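You operate a simulated robot arm through the tools that you are given. There is no shell and no other tool. Be economical: measure what you need, move in short steps, check, and stop when the job is done.

Carry out the task below with a simulated robot arm. There is one attempt and no reset: what you move stays moved.

TASK
Switch off the heat and take the joined strips out of the splicer.
Fine: the heat goes off first, both clamps end open, the strips lie on the table, still joined.

Only the result counts: the job must be done as asked and must still hold three seconds after the hand-in. Knocking over, shifting, dropping, spilling or breaking anything else fails it.

THE ROBOT
A 7-joint arm with a two-finger parallel gripper, fixed in place. Base frame: the origin is at the foot of the arm, x ahead of it, y to its left, z up; the work surface is at about z = 0.85. Lengths are in m, angles in degrees, forces in N, time in s.
With the tool pointing down near the work surface it reaches from about 0.3 to 0.7 m from the base axis. Its first joint turns from -66.0 to 66.0 degrees. Payload 1.57 kg.
Tool frame: the origin (TCP) lies between the finger pads and is the grasp point; the fingertips stand 0.03 m ahead of it; z points along the fingers, y is the line along which they close. Largest opening 0.11 m; finger width 0.024, thickness 0.012; the body of the gripper, 0.048 by 0.112 m, starts 0.078 m behind the TCP.
Orientation is that of the tool frame in the base frame, as [roll, pitch, yaw] about the fixed x, y, z axes, in that order (R = Rz(yaw) Ry(pitch) Rx(roll)). With the fingers straight down and closing along the base's y, the tool's x points along the base's -x, its y along +y and its z along -z.

THE INTERFACE
- The arm moves only by the tool nudge_tool. Its arguments are lists of equal length, an entry for each row: "delta_rot": the turn, a rotation vector about the tool's x, y, z in degrees, a list of three; "dp": the shift along the tool's x, y, z in mm, a list of three; "gripper": the finger opening in mm, from 0 to 110. In form: {"delta_rot": [[wx, wy, wz], ...], "dp": [[dx, dy, dz], ...], "gripper": [gripper, ...]}. A call has 1 to 8 rows; each row is the pose to reach, as a shift and turn from the pose commanded when the call began, along the tool's axes at that moment. A row lasts 0.2 s, in which the tool goes at most 0.05 m and 8.6 degrees; a call with a longer step from one row to the next is refused whole, and so is a gripper value outside its range. Where a pose cannot be reached the arm comes as near as it can. A force on the tool above 40 N (or 10 N above the force at the start of the call, whichever is more), or a blocked arm, ends the call early, and 0.2 s more pass. Each finger travels about 0.108 m/s and halts on what it meets, pressing with about 37 N; the grip force reading is that of the motor and also rises with nothing between the fingers. The clock runs only during rows and for 0.2 s after the last one: add rows that repeat a pose to give the fingers time. It gives the time, the measured TCP pose, the force on the tool (base axes), the opening and the grip force at its end, in the units of the frame above (readings bear some noise), with the torque about the TCP (base axes, N m) and any sound that the robot's microphone picked up.
- Cameras (640 x 400 px; columns grow to the right, rows downward): "scene" is fixed at [0.1628, -0.3911, 1.3912]; the picture's right is [0.76, -0.65, 0.00], its down [-0.47, -0.55, -0.69] and it looks along [0.45, 0.52, -0.73] (base axes); focal length 214 px, centre (320, 200). "wrist" rides on the gripper at [0.07, 0.016, -0.141] in the tool frame; the picture's right is [-0.23, 0.97, 0.00], its down [-0.86, -0.20, -0.48] and it looks along [-0.47, -0.11, 0.88] (tool axes); focal length 222 px, centre (320, 200). There is no depth. A picture from a camera that has moved, and an enlarged one, comes with that camera's place and axes in the base frame and with its lens. The place of the scene camera against the robot may be out by one fixed shift of up to 0.012 m in any direction.
- camera(camera): a new picture of that camera. The clock stands still meanwhile.
- enlarge(camera, box): a new picture of the part [left, top, right, bottom] of that camera's present view, enlarged. The clock stands still meanwhile.
- close_job(): hands the job in; it is judged then, once.

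Go step by step. Nothing tells you positions but the pictures and the camera data: compare them with the known pose of the tool, close in by small moves and look again before you grip or let go. The budget is 120 turns and 64 pictures, counting those below and the enlarged ones. Unless the task says otherwise, let go and move clear before handing in, and close with one line.

The tools are called after "Call:" as name(argument=value, ...) on one line, values as JSON. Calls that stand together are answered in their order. nudge_tool: Moves the arm, as the interface text tells. Its arguments: {"type":"object","properties":{"delta_rot":{"type":"array","items":{"type":"array","items":{"type":"number"}}},"dp":{"type":"array","items":{"type":"array","items":{"type":"number"}}},"gripper":{"type":"array","items":{"type":"number"}}},"required":["delta_rot","dp","gripper"]} The other tools are called the same way: camera (camera) takes a picture; enlarge (camera, box) takes an enlarged picture of a part of a camera's view; close_job () hands the job in.

At the start:

```text
clock: 0.0
tool_pos: [0.3191, -0.083, 1.2264]
orientation: [-179.9, 0.0, -180.0]
ft_force: [-0.9, -0.3, 0.8]
wrist_torque: [0.0, 0.0, 0.0]
gripper_width: 0.1099
gripper_force: 0.0
```

scene: 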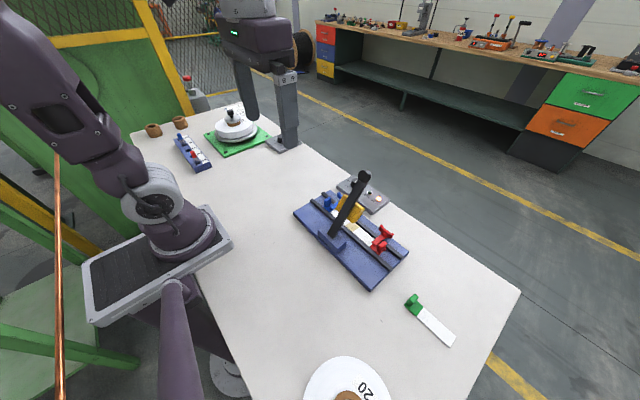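
wrist: 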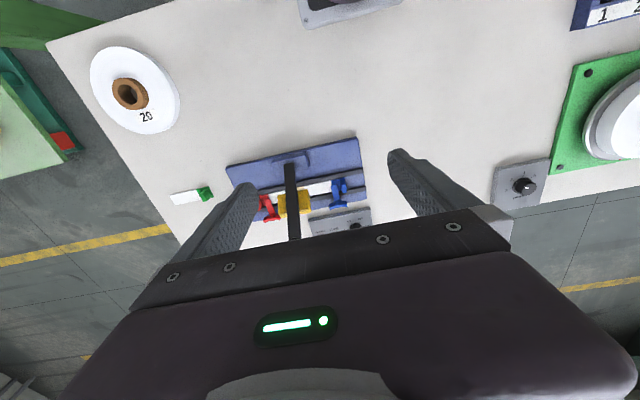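

I see a blue splicer with a black lever, red and blue clamps, a yellow heater, and a grey control box behind it. I'll look closer at it.

Call:
enlarge(camera="scene", box=[280, 160, 420, 300])

Call:
enlarge(camera="wrist", box=[210, 130, 390, 245])

Call:
enlarge(camera="scene", box=[130, 90, 290, 190])

```text
2.86 times, centred on (350, 230) of scene
camera zoom: at [0.1628, -0.3911, 1.3912], right [0.76, -0.65, 0.0], down [-0.47, -0.55, -0.69], along [0.45, 0.52, -0.73], focal length 613 px, centre (234, 114)
```

zoom: 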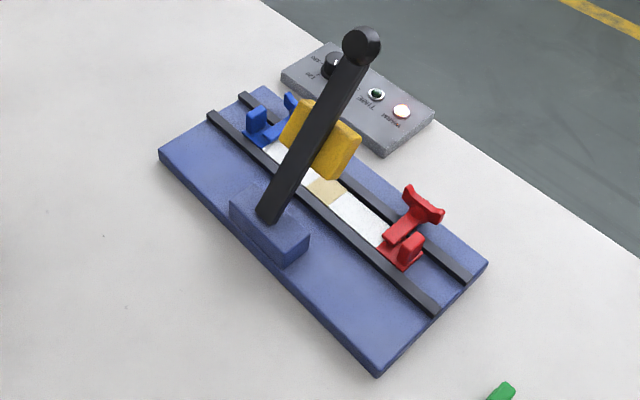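

```text
3.48 times, centred on (300, 188) of wrist
camera zoom: at [0.2495, -0.0669, 1.3666], right [0.23, 0.97, 0.0], down [0.86, -0.2, 0.48], along [0.47, -0.11, -0.88], focal length 773 px, centre (390, 244)
```

zoom: 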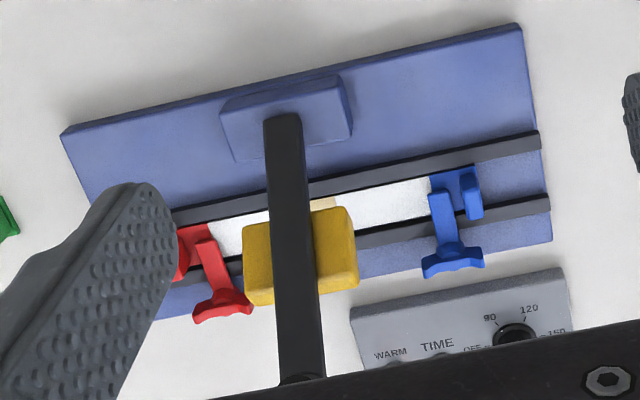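

```text
4.00 times, centred on (210, 140) of scene
camera zoom: at [0.1628, -0.3911, 1.3912], right [0.76, -0.65, 0.0], down [-0.47, -0.55, -0.69], along [0.45, 0.52, -0.73], focal length 858 px, centre (760, 440)
```

zoom: 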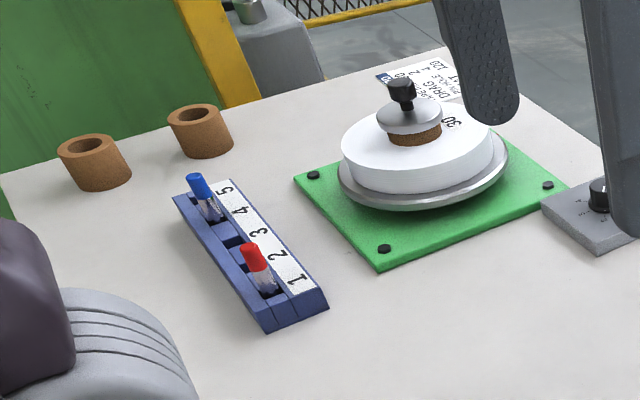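

The control box (dial with OFF/90/120/150, TIME button, WARM lamp) is around (0.61, -0.05). The lever is raised, with its tip near z 1.06. I'll move forward, staying high, for a better view.

Call:
nudge_tool(delta_rot=[[0, 0, 0], [0, 0, 0], [0, 0, 0], [0, 0, 0], [0, 0, 0]], dp=[[-40, 0, 0], [-80, 0, 0], [-120, 0, 0], [-160, 0, 0], [-190, 0, 0]], gripper=[110, 110, 110, 110, 110])

Call:
camera(camera="wrist")

```text
clock: 1.2
tool_pos: [0.5106, -0.082, 1.2267]
orientation: [180.0, 0.0, 180.0]
ft_force: [1.0, 0.6, 0.3]
wrist_torque: [0.02, 0.0, -0.01]
gripper_width: 0.1101
gripper_force: 0.0
```

```text
58 pictures are left
camera wrist: at [0.4407, -0.0667, 1.3674], right [0.23, 0.97, 0.0], down [0.86, -0.2, 0.48], along [0.47, -0.11, -0.88], focal length 222 px, centre (320, 200)
```

wrist: 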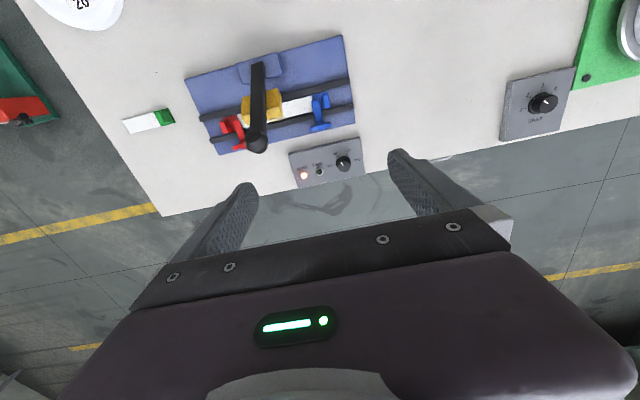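

Call:
enlarge(camera="wrist", box=[280, 130, 380, 192])

Call:
enlarge(camera="wrist", box=[180, 30, 370, 150])

```text
6.40 times, centred on (330, 161) of wrist
camera zoom: at [0.4407, -0.0667, 1.3674], right [0.23, 0.97, 0.0], down [0.86, -0.2, 0.48], along [0.47, -0.11, -0.88], focal length 1422 px, centre (256, 450)
```

zoom: 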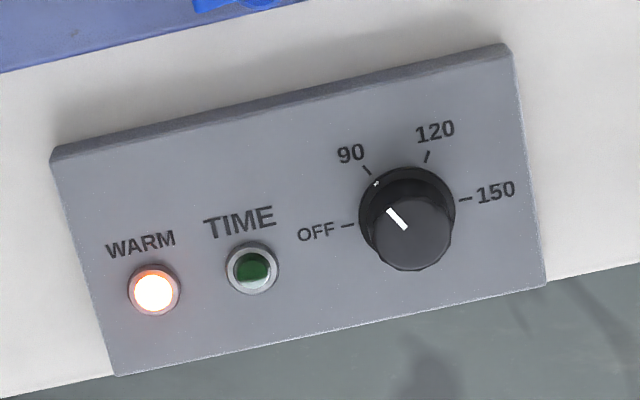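

```text
3.33 times, centred on (275, 90) of wrist
camera zoom: at [0.4407, -0.0667, 1.3674], right [0.23, 0.97, 0.0], down [0.86, -0.2, 0.48], along [0.47, -0.11, -0.88], focal length 740 px, centre (470, 567)
```

zoom: 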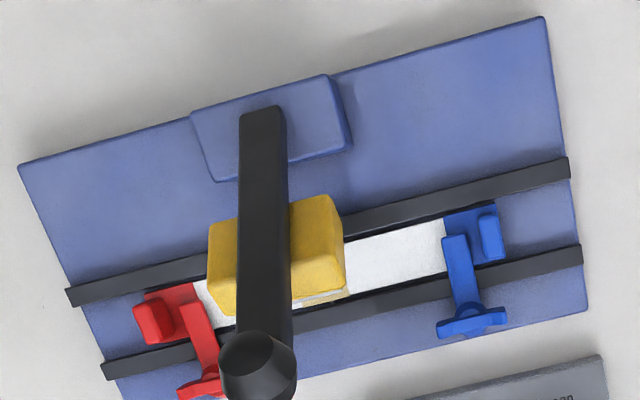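

The box is aligned with the base axes: dial centre about (0.622, -0.0535), pointing to 90, and OFF is 60° counterclockwise seen from above. I'll move above it with a narrower opening and look again.

Call:
nudge_tool(delta_rot=[[0, 0, 0], [0, 0, 0], [0, 0, 0], [0, 0, 0], [0, 0, 0], [0, 0, 0]], dp=[[-40, 10, 20], [-80, 20, 40], [-111, 28, 80], [-111, 28, 125], [-111, 28, 170], [-111, 28, 210]], gripper=[90, 70, 60, 60, 60, 60])

Call:
camera(camera="wrist")

Call:
camera(camera="scene")

```text
refused: row 3 steps farther than a row can; nothing moved
```

```text
55 pictures are left
camera wrist: at [0.4407, -0.0667, 1.3674], right [0.23, 0.97, 0.0], down [0.86, -0.2, 0.48], along [0.47, -0.11, -0.88], focal length 222 px, centre (320, 200)
```

wrist: 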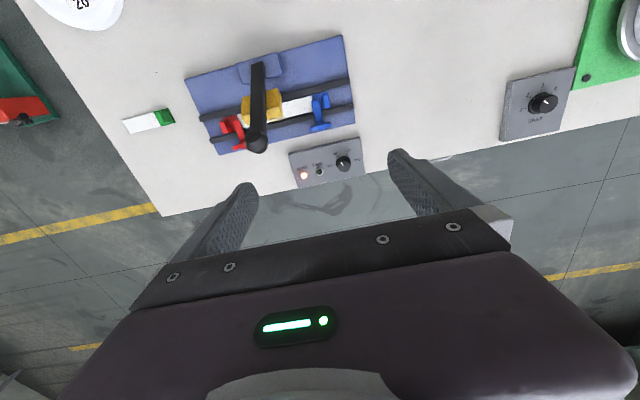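

```text
54 pictures are left
```

scene: 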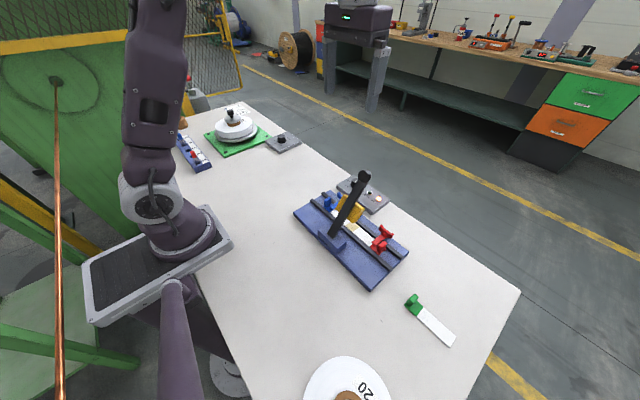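

One row was too long and the call was refused, so I'll repeat the move with smaller steps.

Call:
nudge_tool(delta_rot=[[0, 0, 0], [0, 0, 0], [0, 0, 0], [0, 0, 0], [0, 0, 0], [0, 0, 0], [0, 0, 0]], dp=[[-40, 10, 10], [-80, 20, 20], [-111, 28, 50], [-111, 28, 90], [-111, 28, 130], [-111, 28, 170], [-111, 28, 210]], gripper=[90, 70, 60, 60, 60, 60, 60])

Call:
camera(camera="wrist")

```text
clock: 2.8
tool_pos: [0.6197, -0.0552, 1.0144]
orientation: [180.0, 0.1, -180.0]
ft_force: [0.1, 0.0, -0.8]
wrist_torque: [0.01, 0.0, -0.03]
gripper_width: 0.0597
gripper_force: 0.1
out of reach, approached as far as the arm can: row 3
```

```text
53 pictures are left
camera wrist: at [0.55, -0.0392, 1.155], right [0.23, 0.97, 0.0], down [0.85, -0.2, 0.48], along [0.47, -0.11, -0.88], focal length 222 px, centre (320, 200)
```

wrist: 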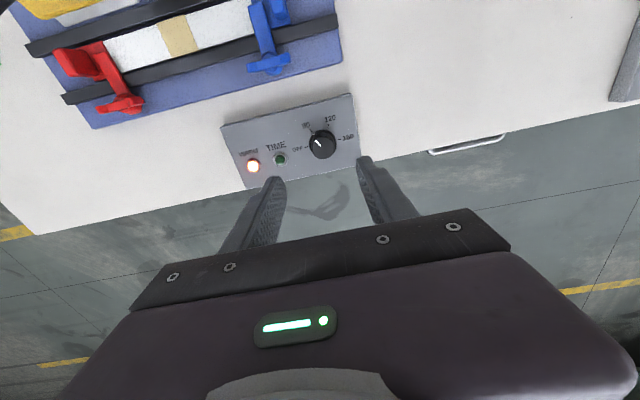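

Call:
enlarge(camera="wrist", box=[220, 90, 380, 190])

Call:
enlarge(camera="scene", box=[280, 140, 440, 240])

```text
4.00 times, centred on (300, 140) of wrist
camera zoom: at [0.55, -0.0392, 1.155], right [0.23, 0.97, 0.0], down [0.85, -0.2, 0.48], along [0.47, -0.11, -0.88], focal length 888 px, centre (400, 440)
```

zoom: 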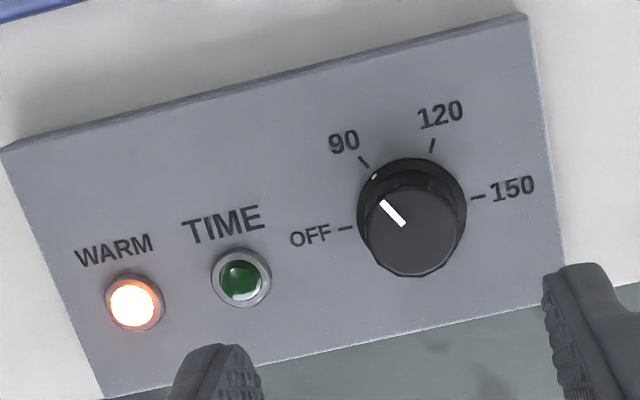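

```text
4.00 times, centred on (360, 190) of scene
camera zoom: at [0.1628, -0.3911, 1.3912], right [0.76, -0.65, 0.0], down [-0.47, -0.55, -0.69], along [0.45, 0.52, -0.73], focal length 858 px, centre (160, 240)
```

zoom: 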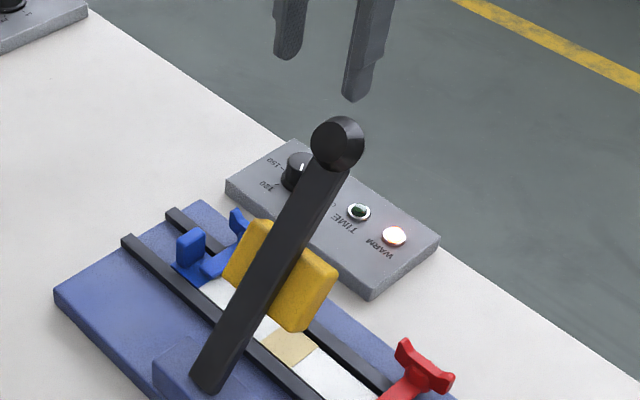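

Triangulating the two views puts the box top at z≈0.868 and the dial at (0.623, -0.053). I'll descend to just above the knob, pre-turned +30° about the tool z, and check.

Call:
nudge_tool(delta_rot=[[0, 0, 8], [0, 0, 16], [0, 0, 24], [0, 0, 30]], dp=[[-3, 2.5, 25], [-3, 2.5, 45], [-3, 2.5, 65], [-3, 2.5, 80]], gripper=[60, 60, 60, 60])

Call:
camera(camera="wrist")

Call:
enlarge(camera="scene", box=[280, 140, 440, 240])

```text
clock: 3.8
tool_pos: [0.6229, -0.0529, 0.9354]
orientation: [180.0, 0.0, 149.8]
ft_force: [-0.1, -0.4, 0.2]
wrist_torque: [-0.02, 0.0, 0.02]
gripper_width: 0.0598
gripper_force: 0.1
```

```text
50 pictures are left
camera wrist: at [0.5708, -0.004, 1.076], right [0.69, 0.73, 0.0], down [0.64, -0.6, 0.48], along [0.35, -0.33, -0.88], focal length 222 px, centre (320, 200)
```

wrist: 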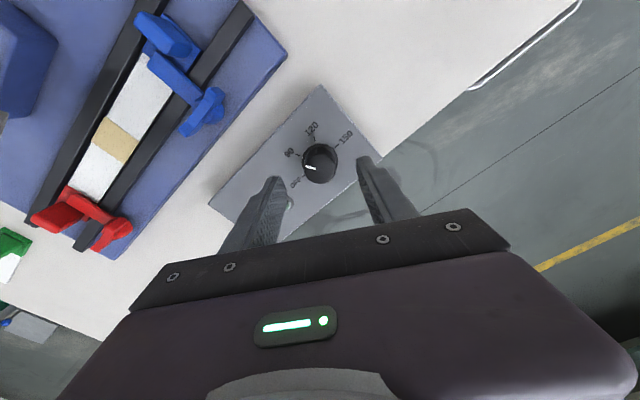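

```text
4.00 times, centred on (360, 190) of scene
camera zoom: at [0.1628, -0.3911, 1.3912], right [0.76, -0.65, 0.0], down [-0.47, -0.55, -0.69], along [0.45, 0.52, -0.73], focal length 858 px, centre (160, 240)
```

zoom: 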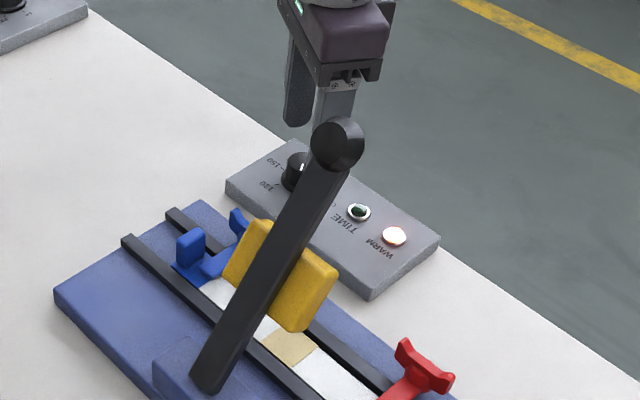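

The knob sits centred between the fingers. I'll descend so the tips are about 8 mm above the box face and close gently on the knob.

Call:
nudge_tool(delta_rot=[[0, 0, 0], [0, 0, 0], [0, 0, 0], [0, 0, 0]], dp=[[0, 0, 15], [0, 0, 28], [0, 0, 28], [0, 0, 28]], gripper=[60, 60, 40, 30])

Call:
enlarge(camera="wrist", box=[230, 100, 410, 212])

```text
clock: 4.8
tool_pos: [0.624, -0.0518, 0.9066]
orientation: [180.0, 0.1, 150.1]
ft_force: [-0.7, 0.0, -0.7]
wrist_torque: [-0.01, -0.03, -0.02]
gripper_width: 0.0301
gripper_force: 0.1
```

```text
3.56 times, centred on (320, 156) of wrist
camera zoom: at [0.5708, -0.0036, 1.0482], right [0.68, 0.73, 0.0], down [0.64, -0.6, 0.48], along [0.35, -0.33, -0.88], focal length 790 px, centre (320, 356)
```

zoom: 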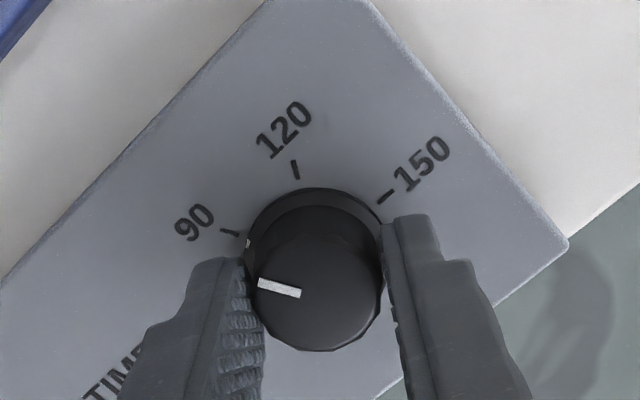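

The knob is centred between the pads. Closing to grip.

Call:
nudge_tool(delta_rot=[[0, 0, 0], [0, 0, 0]], dp=[[0, 0, 0], [0, 0, 0]], gripper=[22, 22])

```text
clock: 5.4
tool_pos: [0.6229, -0.0514, 0.9085]
orientation: [-180.0, 0.0, 150.0]
ft_force: [-2.0, -2.3, -2.2]
wrist_torque: [-0.1, 0.01, 0.06]
gripper_width: 0.0287
gripper_force: 38.4
```

Gripped at 28.7 mm. Turning 60° counterclockwise as seen from above (negative about the tool z).

Call:
nudge_tool(delta_rot=[[0, 0, -8], [0, 0, -16], [0, 0, -24], [0, 0, -32], [0, 0, -40], [0, 0, -48], [0, 0, -56], [0, 0, -60]], dp=[[0, 0, 0], [0, 0, 0], [0, 0, 0], [0, 0, 0], [0, 0, 0], [0, 0, 0], [0, 0, 0], [0, 0, 0]], gripper=[22, 22, 22, 22, 22, 22, 22, 22])

Call:
enlarge(camera="wrist", box=[200, 90, 410, 221])

Call:
enlarge(camera="scene", box=[280, 140, 440, 240])

```text
clock: 7.2
tool_pos: [0.6225, -0.0519, 0.9075]
orientation: [179.9, 0.0, -149.9]
ft_force: [-2.9, 5.6, -10.0]
wrist_torque: [-0.18, 0.54, -0.02]
gripper_width: 0.0284
gripper_force: 38.0
```

```text
3.05 times, centred on (305, 156) of wrist
camera zoom: at [0.5545, -0.0731, 1.0483], right [-0.29, 0.96, 0.0], down [0.84, 0.26, 0.48], along [0.46, 0.14, -0.88], focal length 677 px, centre (366, 336)
```

zoom: 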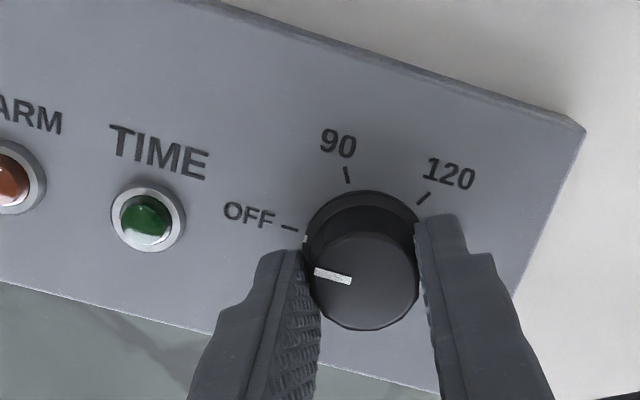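

```text
4.00 times, centred on (360, 190) of scene
camera zoom: at [0.1629, -0.3909, 1.3913], right [0.76, -0.65, 0.0], down [-0.47, -0.55, -0.69], along [0.45, 0.52, -0.73], focal length 858 px, centre (160, 240)
```

zoom: 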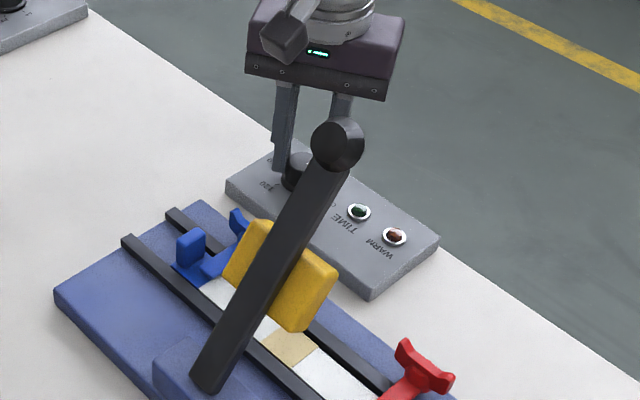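

The dial points to OFF and the WARM lamp is out. Releasing, backing straight up and turning back to yaw 180.

Call:
nudge_tool(delta_rot=[[0, 0, 0], [0, 0, 0], [0, 0, 0], [0, 0, 8], [0, 0, 16], [0, 0, 24], [0, 0, 30], [0, 0, 30]], dp=[[0, 0, 0], [0, 0, 0], [0, 0, -40], [0, 0, -80], [0, 0, -120], [0, 0, -160], [0, 0, -200], [0, 0, -230]], gripper=[45, 60, 60, 60, 60, 60, 60, 60])

Call:
camera(camera="wrist")

```text
clock: 9.0
tool_pos: [0.6215, -0.0531, 1.1373]
orientation: [179.9, 0.0, 180.0]
ft_force: [-0.2, -0.1, -0.1]
wrist_torque: [0.02, -0.01, -0.03]
gripper_width: 0.0599
gripper_force: 0.1
```

```text
45 pictures are left
camera wrist: at [0.5527, -0.0368, 1.2795], right [0.23, 0.97, 0.0], down [0.85, -0.2, 0.48], along [0.47, -0.11, -0.88], focal length 222 px, centre (320, 200)
```

wrist: 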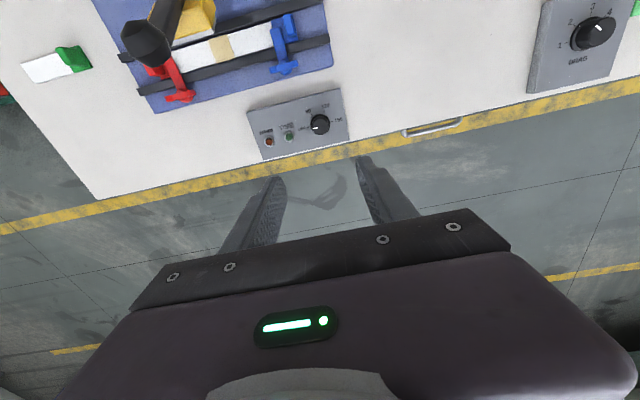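

Now the clamps: I'll look at them closely from here and from the scene camera.

Call:
enlarge(camera="wrist", box=[110, 0, 340, 120])

Call:
enlarge(camera="scene", box=[310, 180, 410, 260])

```text
2.78 times, centred on (225, 60) of wrist
camera zoom: at [0.5527, -0.0368, 1.2795], right [0.23, 0.97, 0.0], down [0.85, -0.2, 0.48], along [0.47, -0.11, -0.88], focal length 618 px, centre (584, 590)
```

zoom: 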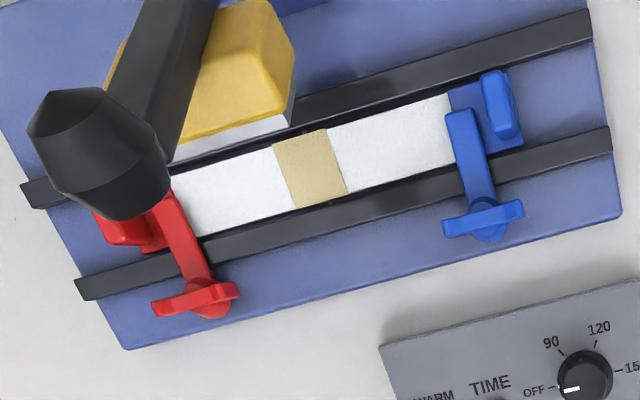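

```text
5.00 times, centred on (360, 220) of scene
camera zoom: at [0.1628, -0.3911, 1.3912], right [0.76, -0.65, 0.0], down [-0.47, -0.55, -0.69], along [0.45, 0.52, -0.73], focal length 1072 px, centre (120, 100)
```

zoom: 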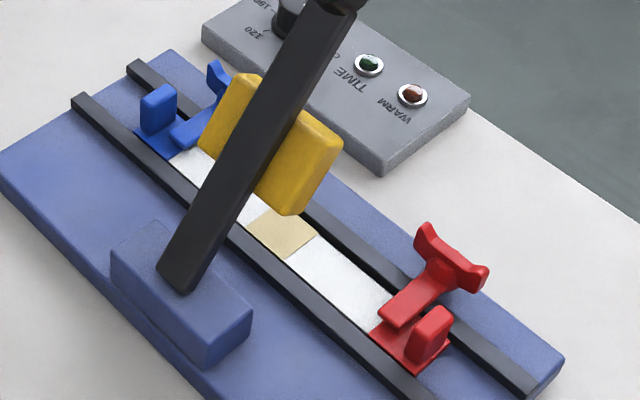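

Call:
enlarge(camera="scene", box=[375, 222, 407, 258])

Call:
enlarge(camera="wrist", box=[260, 10, 310, 90])

```text
11.11 times, centred on (391, 240) of scene
camera zoom: at [0.1628, -0.3911, 1.3912], right [0.76, -0.65, 0.0], down [-0.47, -0.55, -0.69], along [0.45, 0.52, -0.73], focal length 2383 px, centre (-469, -244)
```

zoom: 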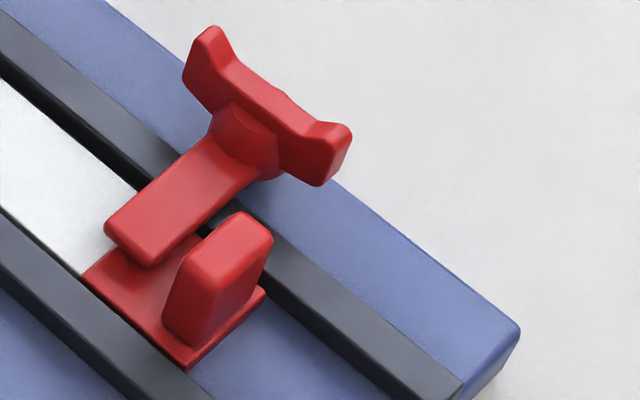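

```text
5.00 times, centred on (285, 50) of wrist
camera zoom: at [0.5527, -0.0368, 1.2795], right [0.23, 0.97, 0.0], down [0.85, -0.2, 0.48], along [0.47, -0.11, -0.88], focal length 1111 px, centre (495, 950)
```

zoom: 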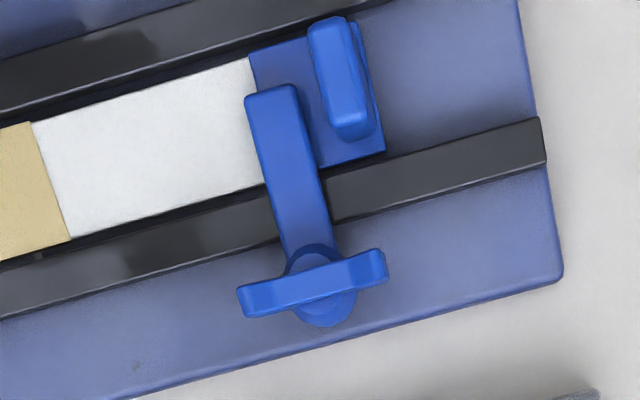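

The coloured plates with upright tabs belong to the strips; the clamps are swing arms with wing handles on vertical hubs (blue hub ≈ (0.527, -0.084), red ≈ (0.527, -0.252)). They should swing inward, away from the tabs. I'll go over the blue wing with the fingers closing along x.

Call:
nudge_tool(delta_rot=[[0, 0, 8], [0, 0, 16], [0, 0, 24], [0, 0, 32], [0, 0, 40], [0, 0, 48], [0, 0, 56], [0, 0, 64]], dp=[[12, -4, 0], [24, -8, 0], [36, -12, 0], [48, -16, 0], [60, -20, 0], [72, -24, 0], [84, -28, 0], [94.5, -31, 0]], gripper=[50, 40, 40, 40, 40, 40, 40, 40])

Call:
nudge_tool(delta_rot=[[0, 0, 8], [0, 0, 16], [0, 0, 24], [0, 0, 26], [0, 0, 26]], dp=[[0, 0, 30], [0, 0, 60], [0, 0, 90], [0, 0, 120], [0, 0, 152]], gripper=[40, 40, 40, 40, 40])

Call:
camera(camera="wrist")

Call:
enlarge(camera="scene", box=[310, 150, 410, 230])

```text
clock: 10.8
tool_pos: [0.5284, -0.0841, 1.1378]
orientation: [-179.9, 0.0, 115.9]
ft_force: [-0.2, 0.1, 0.9]
wrist_torque: [0.01, -0.01, -0.04]
gripper_width: 0.0399
gripper_force: 0.0
```

```text
clock: 12.0
tool_pos: [0.5292, -0.0827, 0.9866]
orientation: [179.9, -0.1, 89.9]
ft_force: [-0.2, -0.9, 0.3]
wrist_torque: [-0.02, 0.01, 0.02]
gripper_width: 0.0402
gripper_force: 0.1
```

```text
40 pictures are left
camera wrist: at [0.5458, -0.0141, 1.1265], right [0.97, -0.23, 0.0], down [-0.2, -0.85, 0.48], along [-0.11, -0.47, -0.88], focal length 222 px, centre (320, 200)
```

wrist: 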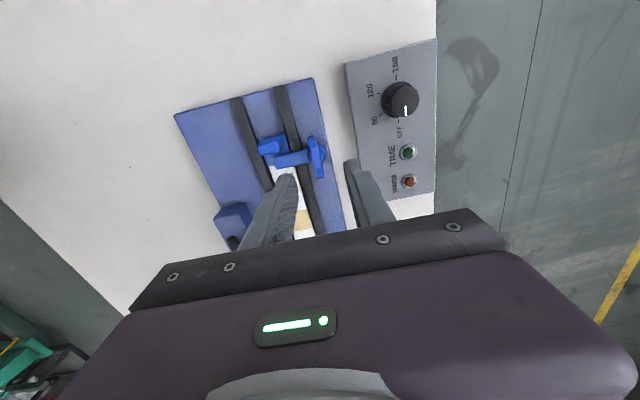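

```text
5.00 times, centred on (360, 190) of scene
camera zoom: at [0.1628, -0.3911, 1.3912], right [0.76, -0.65, 0.0], down [-0.47, -0.55, -0.69], along [0.45, 0.52, -0.73], focal length 1072 px, centre (120, 250)
```

zoom: 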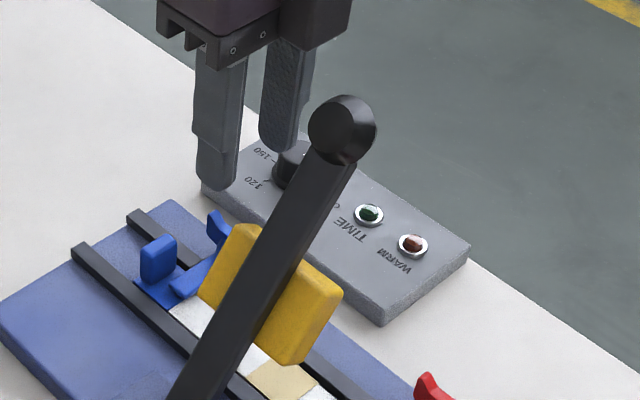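

Call:
enlarge(camera="wrist", box=[240, 110, 360, 185])

```text
5.33 times, centred on (300, 148) of wrist
camera zoom: at [0.5458, -0.0141, 1.1265], right [0.97, -0.23, 0.0], down [-0.2, -0.85, 0.48], along [-0.11, -0.47, -0.88], focal length 1185 px, centre (427, 480)
```

zoom: 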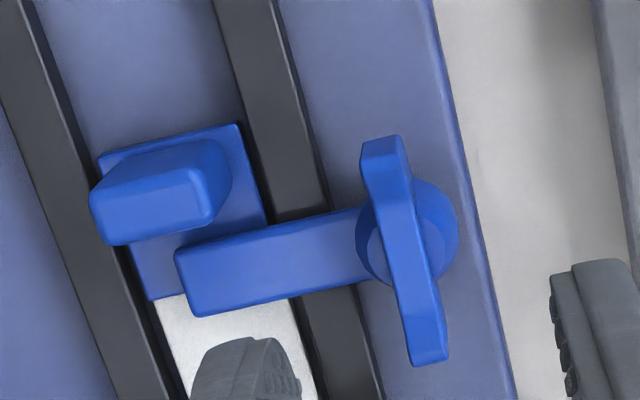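

The blue wing centre is at about (0.525, -0.084) with its top near z 0.90, and the arm top is near 0.883. I'll narrow the opening, shift 4 mm and descend until the tips are at about 0.889.

Call:
nudge_tool(delta_rot=[[0, 0, 0], [0, 0, 0], [0, 0, 0], [0, 0, 0]], dp=[[-1, -4, 10], [-1, -4, 35], [-1, -4, 55], [-1, -4, 67]], gripper=[26, 26, 26, 26])

Call:
enlarge(camera="wrist", box=[240, 110, 400, 210])

Call:
enlarge(camera="scene", box=[310, 150, 410, 230])

```text
clock: 13.0
tool_pos: [0.5252, -0.0843, 0.9189]
orientation: [180.0, 0.0, 90.0]
ft_force: [-0.3, -0.6, 0.2]
wrist_torque: [0.01, -0.01, 0.01]
gripper_width: 0.0259
gripper_force: 0.1
```

```text
4.00 times, centred on (320, 160) of wrist
camera zoom: at [0.541, -0.0148, 1.0597], right [0.97, -0.23, 0.0], down [-0.2, -0.86, 0.48], along [-0.11, -0.47, -0.88], focal length 888 px, centre (320, 360)
```

zoom: 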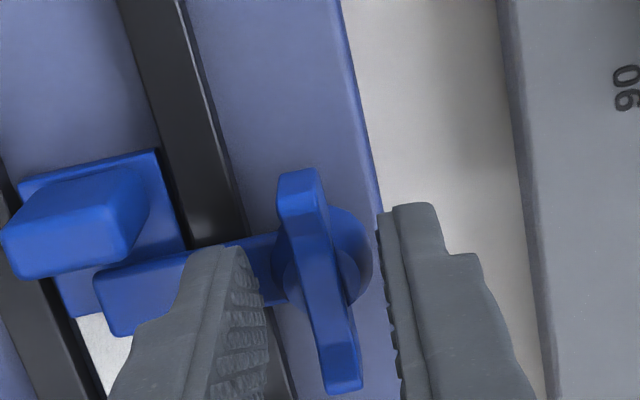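

```text
5.00 times, centred on (360, 190) of scene
camera zoom: at [0.1628, -0.3911, 1.3912], right [0.76, -0.65, 0.0], down [-0.47, -0.55, -0.69], along [0.45, 0.52, -0.73], focal length 1072 px, centre (120, 250)
```

zoom: 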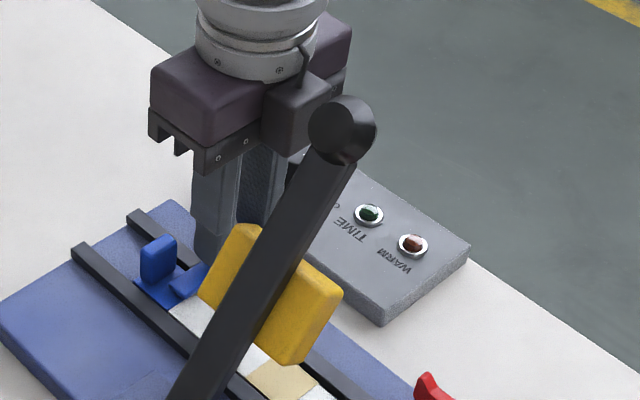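

The wing lies between the fingers. A box protrudes from the hand near the lever, so I'll check that clearance before rotating.

Call:
enlarge(camera="scene", box=[290, 90, 420, 190])

```text
4.00 times, centred on (355, 140) of scene
camera zoom: at [0.1628, -0.3911, 1.3912], right [0.76, -0.65, 0.0], down [-0.47, -0.55, -0.69], along [0.45, 0.52, -0.73], focal length 858 px, centre (180, 440)
```

zoom: 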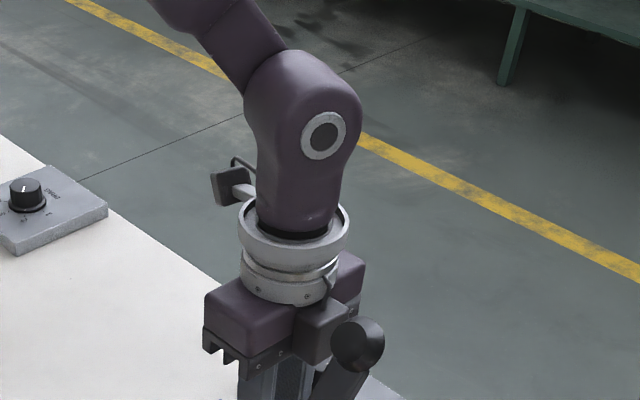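

The box clears the knob by about 1 cm and the coming counterclockwise turn takes it away from the lever. Gripping the blue wing.

Call:
nudge_tool(delta_rot=[[0, 0, 0], [0, 0, 0], [0, 0, 0]], dp=[[0, 0, 0], [0, 0, 0], [0, 0, 0]], gripper=[14, 5, 5])

```text
clock: 13.8
tool_pos: [0.5255, -0.0844, 0.9176]
orientation: [179.9, 0.1, 90.0]
ft_force: [5.2, -1.0, -5.2]
wrist_torque: [0.08, -0.05, 0.0]
gripper_width: 0.008
gripper_force: 26.8
```

Gripped at 8 mm. First a small trial turn of 24° counterclockwise.

Call:
nudge_tool(delta_rot=[[0, 0, -6], [0, 0, -12], [0, 0, -18], [0, 0, -24]], dp=[[0, 0, 0], [0, 0, 0], [0, 0, 0], [0, 0, 0]], gripper=[5, 5, 5, 5])

Call:
enlarge(camera="wrist", box=[220, 100, 400, 212])

```text
clock: 14.8
tool_pos: [0.5262, -0.0836, 0.9179]
orientation: [-180.0, 0.0, 114.1]
ft_force: [3.9, 1.7, 3.9]
wrist_torque: [-0.25, -0.14, 0.0]
gripper_width: 0.0079
gripper_force: 27.4
```

```text
3.56 times, centred on (310, 156) of wrist
camera zoom: at [0.511, -0.0143, 1.0596], right [0.98, 0.19, 0.0], down [0.17, -0.86, 0.48], along [0.09, -0.47, -0.88], focal length 790 px, centre (356, 356)
```

zoom: 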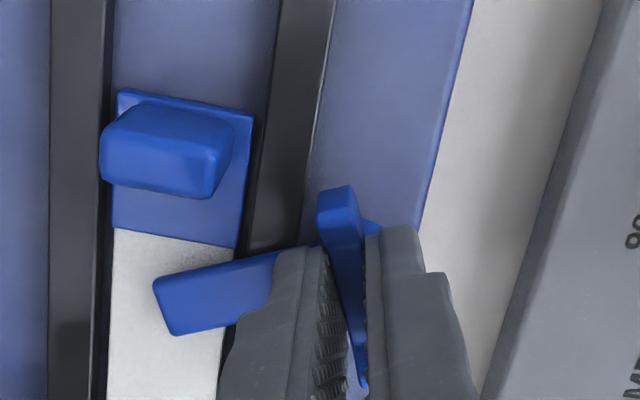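

The arm swings with the wing, away from the tab. Continuing to a full 90°.

Call:
nudge_tool(delta_rot=[[0, 0, -8], [0, 0, -16], [0, 0, -24], [0, 0, -32], [0, 0, -40], [0, 0, -48], [0, 0, -56], [0, 0, -64]], dp=[[0, 0, 0], [0, 0, 0], [0, 0, 0], [0, 0, 0], [0, 0, 0], [0, 0, 0], [0, 0, 0], [0, 0, 0]], gripper=[5, 5, 5, 5, 5, 5, 5, 5])

Call:
camera(camera="wrist")

Call:
enlarge(camera="scene", box=[290, 140, 410, 240])

```text
clock: 16.6
tool_pos: [0.5251, -0.085, 0.9192]
orientation: [180.0, 0.1, 178.1]
ft_force: [-5.9, -8.2, 5.8]
wrist_torque: [-0.11, -0.27, 0.02]
gripper_width: 0.0081
gripper_force: 27.0
```

```text
33 pictures are left
camera wrist: at [0.4551, -0.0667, 1.0597], right [0.26, 0.97, 0.0], down [0.85, -0.23, 0.48], along [0.46, -0.12, -0.88], focal length 222 px, centre (320, 200)
```

wrist: 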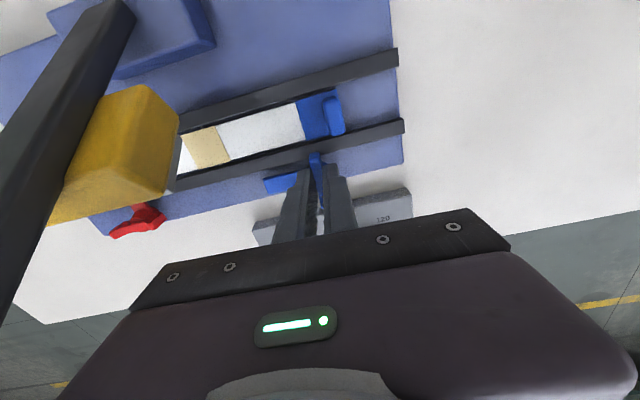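

```text
4.00 times, centred on (350, 190) of scene
camera zoom: at [0.1625, -0.3913, 1.3912], right [0.76, -0.65, 0.0], down [-0.47, -0.55, -0.69], along [0.45, 0.52, -0.73], focal length 858 px, centre (200, 240)
```

zoom: 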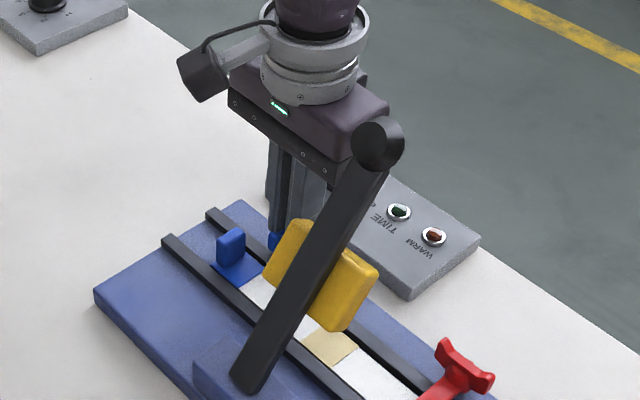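

The blue clamp is swung fully clear. Releasing and rising above the lever height.

Call:
nudge_tool(delta_rot=[[0, 0, 0], [0, 0, 0], [0, 0, 0], [0, 0, 0], [0, 0, 0], [0, 0, 0], [0, 0, 0]], dp=[[0, 0, 0], [0, 0, 0], [0, 0, -40], [0, 0, -85], [0, 0, -130], [0, 0, -175], [0, 0, -215]], gripper=[24, 24, 24, 24, 24, 24, 24])

Call:
nudge_tool(delta_rot=[[0, 0, 8], [0, 0, 16], [0, 0, 24], [0, 0, 32], [0, 0, 40], [0, 0, 48], [0, 0, 56], [0, 0, 64]], dp=[[-5, -25, 0], [-10, -50, 0], [-15, -75, 0], [-20, -100, 0], [-25, -125, 0], [-30, -150, 0], [-35, -175, 0], [-40, -188, 0]], gripper=[0, 0, 0, 0, 0, 0, 0, 0])

Call:
nudge_tool(delta_rot=[[0, 0, 8], [0, 0, 16], [0, 0, 24]], dp=[[0, 0, 20], [0, 0, 40], [0, 0, 60]], gripper=[0, 0, 0])

Call:
camera(camera="wrist")

Call:
camera(camera="scene")

```text
clock: 18.2
tool_pos: [0.5242, -0.084, 1.1348]
orientation: [-180.0, 0.0, 178.1]
ft_force: [0.1, -0.5, 0.0]
wrist_torque: [0.02, -0.01, 0.02]
gripper_width: 0.0243
gripper_force: 0.0
```

```text
clock: 20.0
tool_pos: [0.5556, -0.2726, 1.133]
orientation: [180.0, 0.0, 114.0]
ft_force: [0.1, 0.6, -0.2]
wrist_torque: [0.02, 0.0, 0.0]
gripper_width: 0.0
gripper_force: 21.6
```

```text
clock: 20.8
tool_pos: [0.5588, -0.2739, 1.0729]
orientation: [180.0, -0.1, 89.9]
ft_force: [0.9, -0.6, -0.7]
wrist_torque: [0.02, 0.01, -0.04]
gripper_width: 0.0
gripper_force: 21.3
```

```text
31 pictures are left
camera wrist: at [0.5743, -0.2042, 1.2143], right [0.97, -0.23, 0.0], down [-0.2, -0.85, 0.48], along [-0.11, -0.47, -0.88], focal length 222 px, centre (320, 200)
```

wrist: 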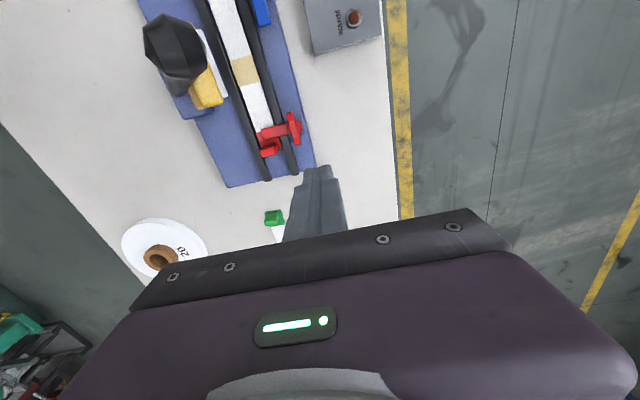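

```text
30 pictures are left
```

scene: 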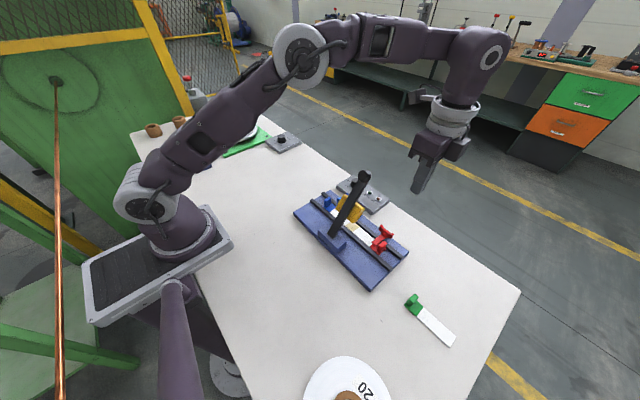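

Call:
enlarge(camera="wrist", box=[200, 50, 360, 200])

```text
2.67 times, centred on (280, 125) of wrist
camera zoom: at [0.5743, -0.2042, 1.2143], right [0.97, -0.23, 0.0], down [-0.2, -0.85, 0.48], along [-0.11, -0.47, -0.88], focal length 592 px, centre (427, 400)
```

zoom: 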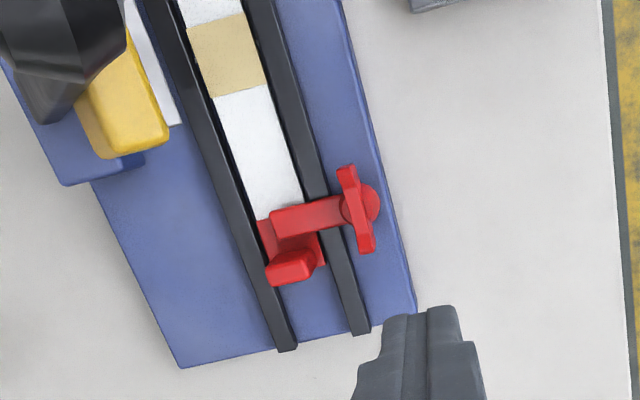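

The red wing centre is at (0.525, -0.256), with the tab at (0.485, -0.274). Gripping it would bring the hand into the lever knob, so I'll push the wing's -y end with only the -x finger, gripper wide open so the hand stays well to +x.

Call:
nudge_tool(delta_rot=[[0, 0, 0], [0, 0, 0], [0, 0, 0], [0, 0, 0]], dp=[[-3, 27, 0], [-6, 54, 0], [-6, 54, 40], [-6, 54, 80]], gripper=[50, 110, 110, 110])

Call:
camera(camera="wrist")

```text
clock: 21.8
tool_pos: [0.6111, -0.2785, 0.9934]
orientation: [179.9, 0.0, 89.9]
ft_force: [0.2, 0.4, 0.0]
wrist_torque: [0.0, 0.02, -0.04]
gripper_width: 0.1098
gripper_force: 0.0
out of reach, approached as far as the arm can: row 2, 3
```

```text
28 pictures are left
camera wrist: at [0.6276, -0.2104, 1.134], right [0.97, -0.23, 0.0], down [-0.2, -0.86, 0.48], along [-0.11, -0.47, -0.88], focal length 222 px, centre (320, 200)
```

wrist: 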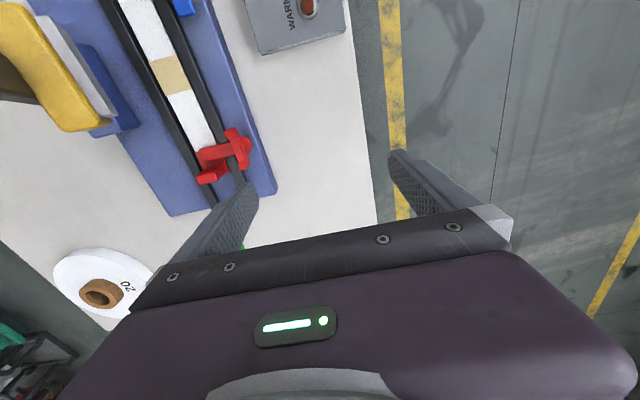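

Descending straight down beside the wing, then checking.

Call:
nudge_tool(delta_rot=[[0, 0, 0], [0, 0, 0], [0, 0, 0]], dp=[[0, 0, 35], [0, 0, 60], [0, 0, 75]], gripper=[110, 110, 110])

Call:
enlarge(camera="wrist", box=[130, 90, 310, 240])

Call:
enlarge(camera="scene", box=[330, 160, 450, 260])

```text
clock: 22.6
tool_pos: [0.6109, -0.2799, 0.9173]
orientation: [-179.9, 0.0, 89.9]
ft_force: [0.0, 0.0, -1.2]
wrist_torque: [0.0, 0.01, 0.03]
gripper_width: 0.1101
gripper_force: 0.0
```

```text
2.67 times, centred on (220, 165) of wrist
camera zoom: at [0.628, -0.2103, 1.0593], right [0.97, -0.23, 0.0], down [-0.2, -0.86, 0.48], along [-0.11, -0.47, -0.88], focal length 592 px, centre (587, 293)
```

zoom: 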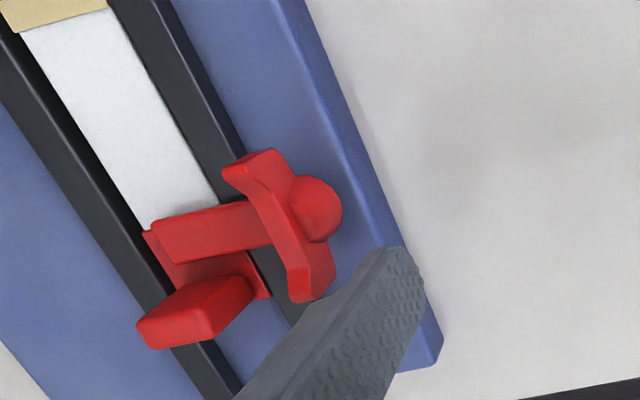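

```text
4.00 times, centred on (390, 210) of scene
camera zoom: at [0.1628, -0.3911, 1.3912], right [0.76, -0.65, 0.0], down [-0.47, -0.55, -0.69], along [0.45, 0.52, -0.73], focal length 858 px, centre (40, 160)
```

zoom: 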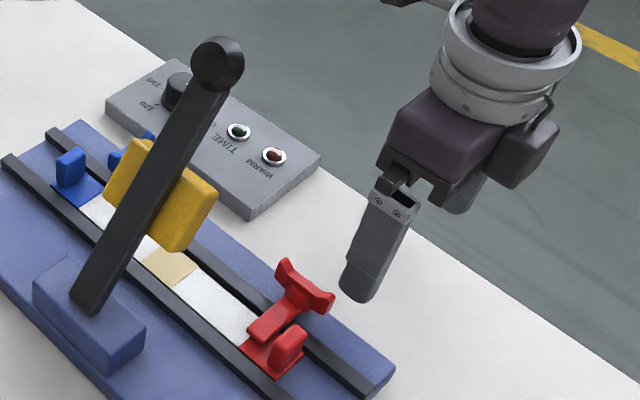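

The finger is beside the wing's -y end. Starting the push: -x first, then following the arc.

Call:
nudge_tool(delta_rot=[[0, 0, 0], [0, 0, 0], [0, 0, 0], [0, 0, 0], [0, 0, 0]], dp=[[0, -8, 0], [0, -15, 0], [-1, -20, 0], [-3, -24, 0], [-1, -28, 0]], gripper=[110, 110, 110, 110, 110])

Call:
enlarge(camera="scene", box=[330, 160, 450, 260])

Call:
enlarge(camera="wrist", box=[130, 90, 310, 240])

```text
clock: 23.8
tool_pos: [0.5843, -0.2805, 0.9179]
orientation: [-180.0, 0.0, 89.9]
ft_force: [1.3, -1.8, -0.5]
wrist_torque: [-0.07, -0.07, 0.18]
gripper_width: 0.1087
gripper_force: 0.0
```

```text
4.00 times, centred on (390, 210) of scene
camera zoom: at [0.1628, -0.3912, 1.3912], right [0.76, -0.65, 0.0], down [-0.47, -0.55, -0.69], along [0.45, 0.52, -0.73], focal length 858 px, centre (40, 160)
```

zoom: 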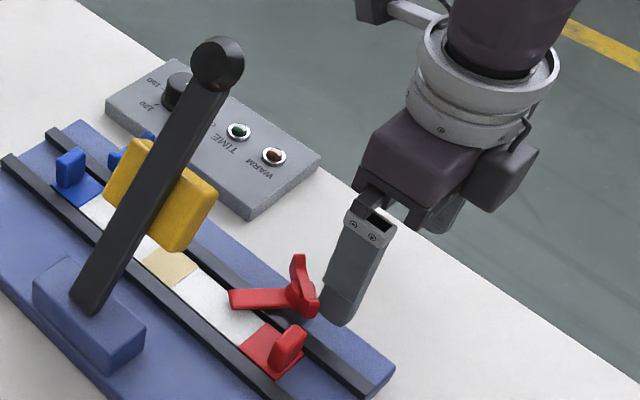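

```text
2.67 times, centred on (220, 165) of wrist
camera zoom: at [0.6007, -0.2115, 1.0596], right [0.97, -0.23, 0.0], down [-0.2, -0.85, 0.48], along [-0.11, -0.47, -0.88], focal length 592 px, centre (587, 293)
```

zoom: 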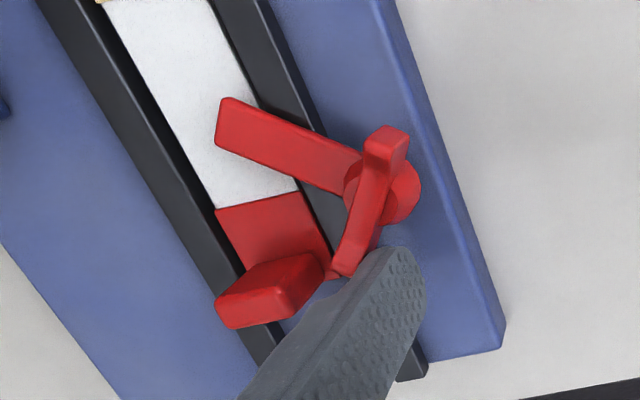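

The arm swung about 40°. I'll continue along the arc, now pushing mostly toward +y.

Call:
nudge_tool(delta_rot=[[0, 0, 0], [0, 0, 0], [0, 0, 0], [0, 0, 0], [0, 0, 0]], dp=[[0, -4, 0], [4, -5, 0], [7, -6, 0], [10, -6, 0], [12, -6, 0]], gripper=[110, 110, 110, 110, 110])

Call:
enlarge(camera="wrist", box=[130, 90, 310, 240])

```text
clock: 25.0
tool_pos: [0.5765, -0.2709, 0.9208]
orientation: [-179.8, 0.3, 90.0]
ft_force: [-3.1, -17.1, -4.5]
wrist_torque: [-0.22, -0.15, 0.98]
gripper_width: 0.1101
gripper_force: 0.1
```

```text
2.67 times, centred on (220, 165) of wrist
camera zoom: at [0.5936, -0.201, 1.0595], right [0.97, -0.23, 0.0], down [-0.2, -0.85, 0.48], along [-0.11, -0.47, -0.88], focal length 592 px, centre (587, 293)
```

zoom: 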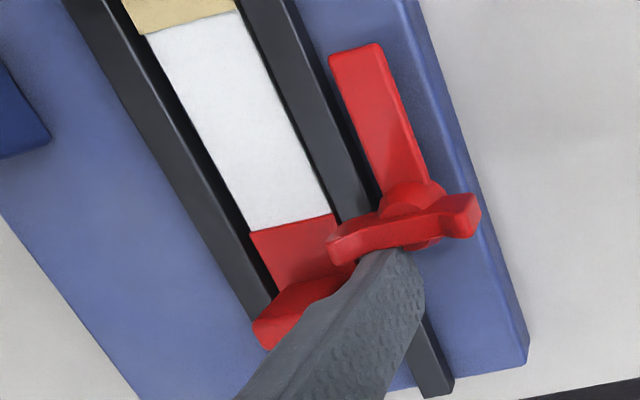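

The red arm is parallel to the rail and against its stop, so both clamps are open. Backing off and rising.

Call:
nudge_tool(delta_rot=[[0, 0, 0], [0, 0, 0], [0, 0, 0], [0, 0, 0], [0, 0, 0], [0, 0, 0], [0, 0, 0], [0, 0, 0]], dp=[[-6, 0, 0], [-12, 4, 0], [-12, 4, -40], [-12, 4, -80], [-12, 4, -120], [-12, 4, -160], [-12, 4, -200], [-12, 4, -225]], gripper=[110, 110, 110, 110, 110, 110, 80, 50])

Call:
camera(camera="scene")

Call:
enlarge(camera="scene", box=[290, 160, 450, 300])

```text
clock: 26.8
tool_pos: [0.5681, -0.2649, 1.1348]
orientation: [-179.8, 0.1, 90.6]
ft_force: [-0.1, 0.3, -0.2]
wrist_torque: [-0.02, 0.0, 0.02]
gripper_width: 0.0498
gripper_force: 0.1
out of reach, approached as far as the arm can: row 7, 8
```

```text
22 pictures are left
```

scene: 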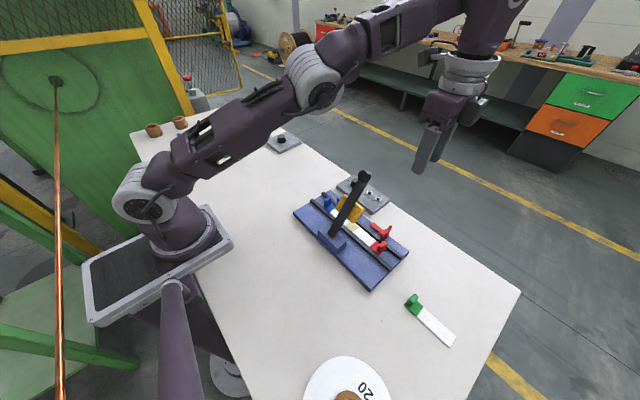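

```text
2.86 times, centred on (370, 230) of scene
camera zoom: at [0.1627, -0.3911, 1.3913], right [0.76, -0.65, 0.0], down [-0.47, -0.55, -0.69], along [0.45, 0.52, -0.73], focal length 613 px, centre (177, 114)
```

zoom: 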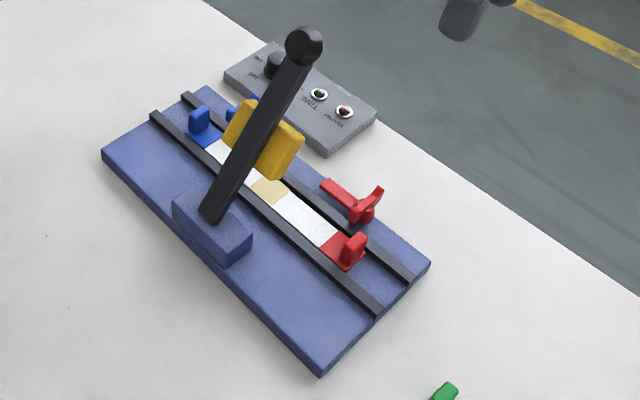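

Both clamps are open and the joined strip lies free. Now I'll travel high to the blue tab at (0.482, -0.063), turning back to yaw 180.

Call:
nudge_tool(delta_rot=[[0, 0, -8], [0, 0, -16], [0, 0, -24], [0, 0, -32], [0, 0, -40], [0, 0, -48], [0, 0, -56], [0, 0, -64]], dp=[[25, 0, 0], [50, 0, 0], [75, 0, 0], [100, 0, 0], [125, 0, 0], [150, 0, 0], [175, 0, 0], [200, 0, 0]], gripper=[40, 40, 40, 40, 40, 40, 40, 40])

Call:
nudge_tool(delta_rot=[[0, 0, -8], [0, 0, -16], [0, 0, -24], [0, 0, -26]], dp=[[0, 0, 0], [0, 0, 0], [0, 0, 0], [0, 0, 0]], gripper=[40, 40, 40, 40])

```text
clock: 28.6
tool_pos: [0.5696, -0.0661, 1.135]
orientation: [179.9, 0.0, 154.1]
ft_force: [-0.6, -0.5, -0.1]
wrist_torque: [0.0, -0.05, 0.0]
gripper_width: 0.0398
gripper_force: 0.0
```

```text
clock: 29.6
tool_pos: [0.5707, -0.0655, 1.134]
orientation: [180.0, 0.1, -179.8]
ft_force: [0.4, -0.2, -0.3]
wrist_torque: [-0.01, 0.0, 0.01]
gripper_width: 0.04
gripper_force: 0.0
```

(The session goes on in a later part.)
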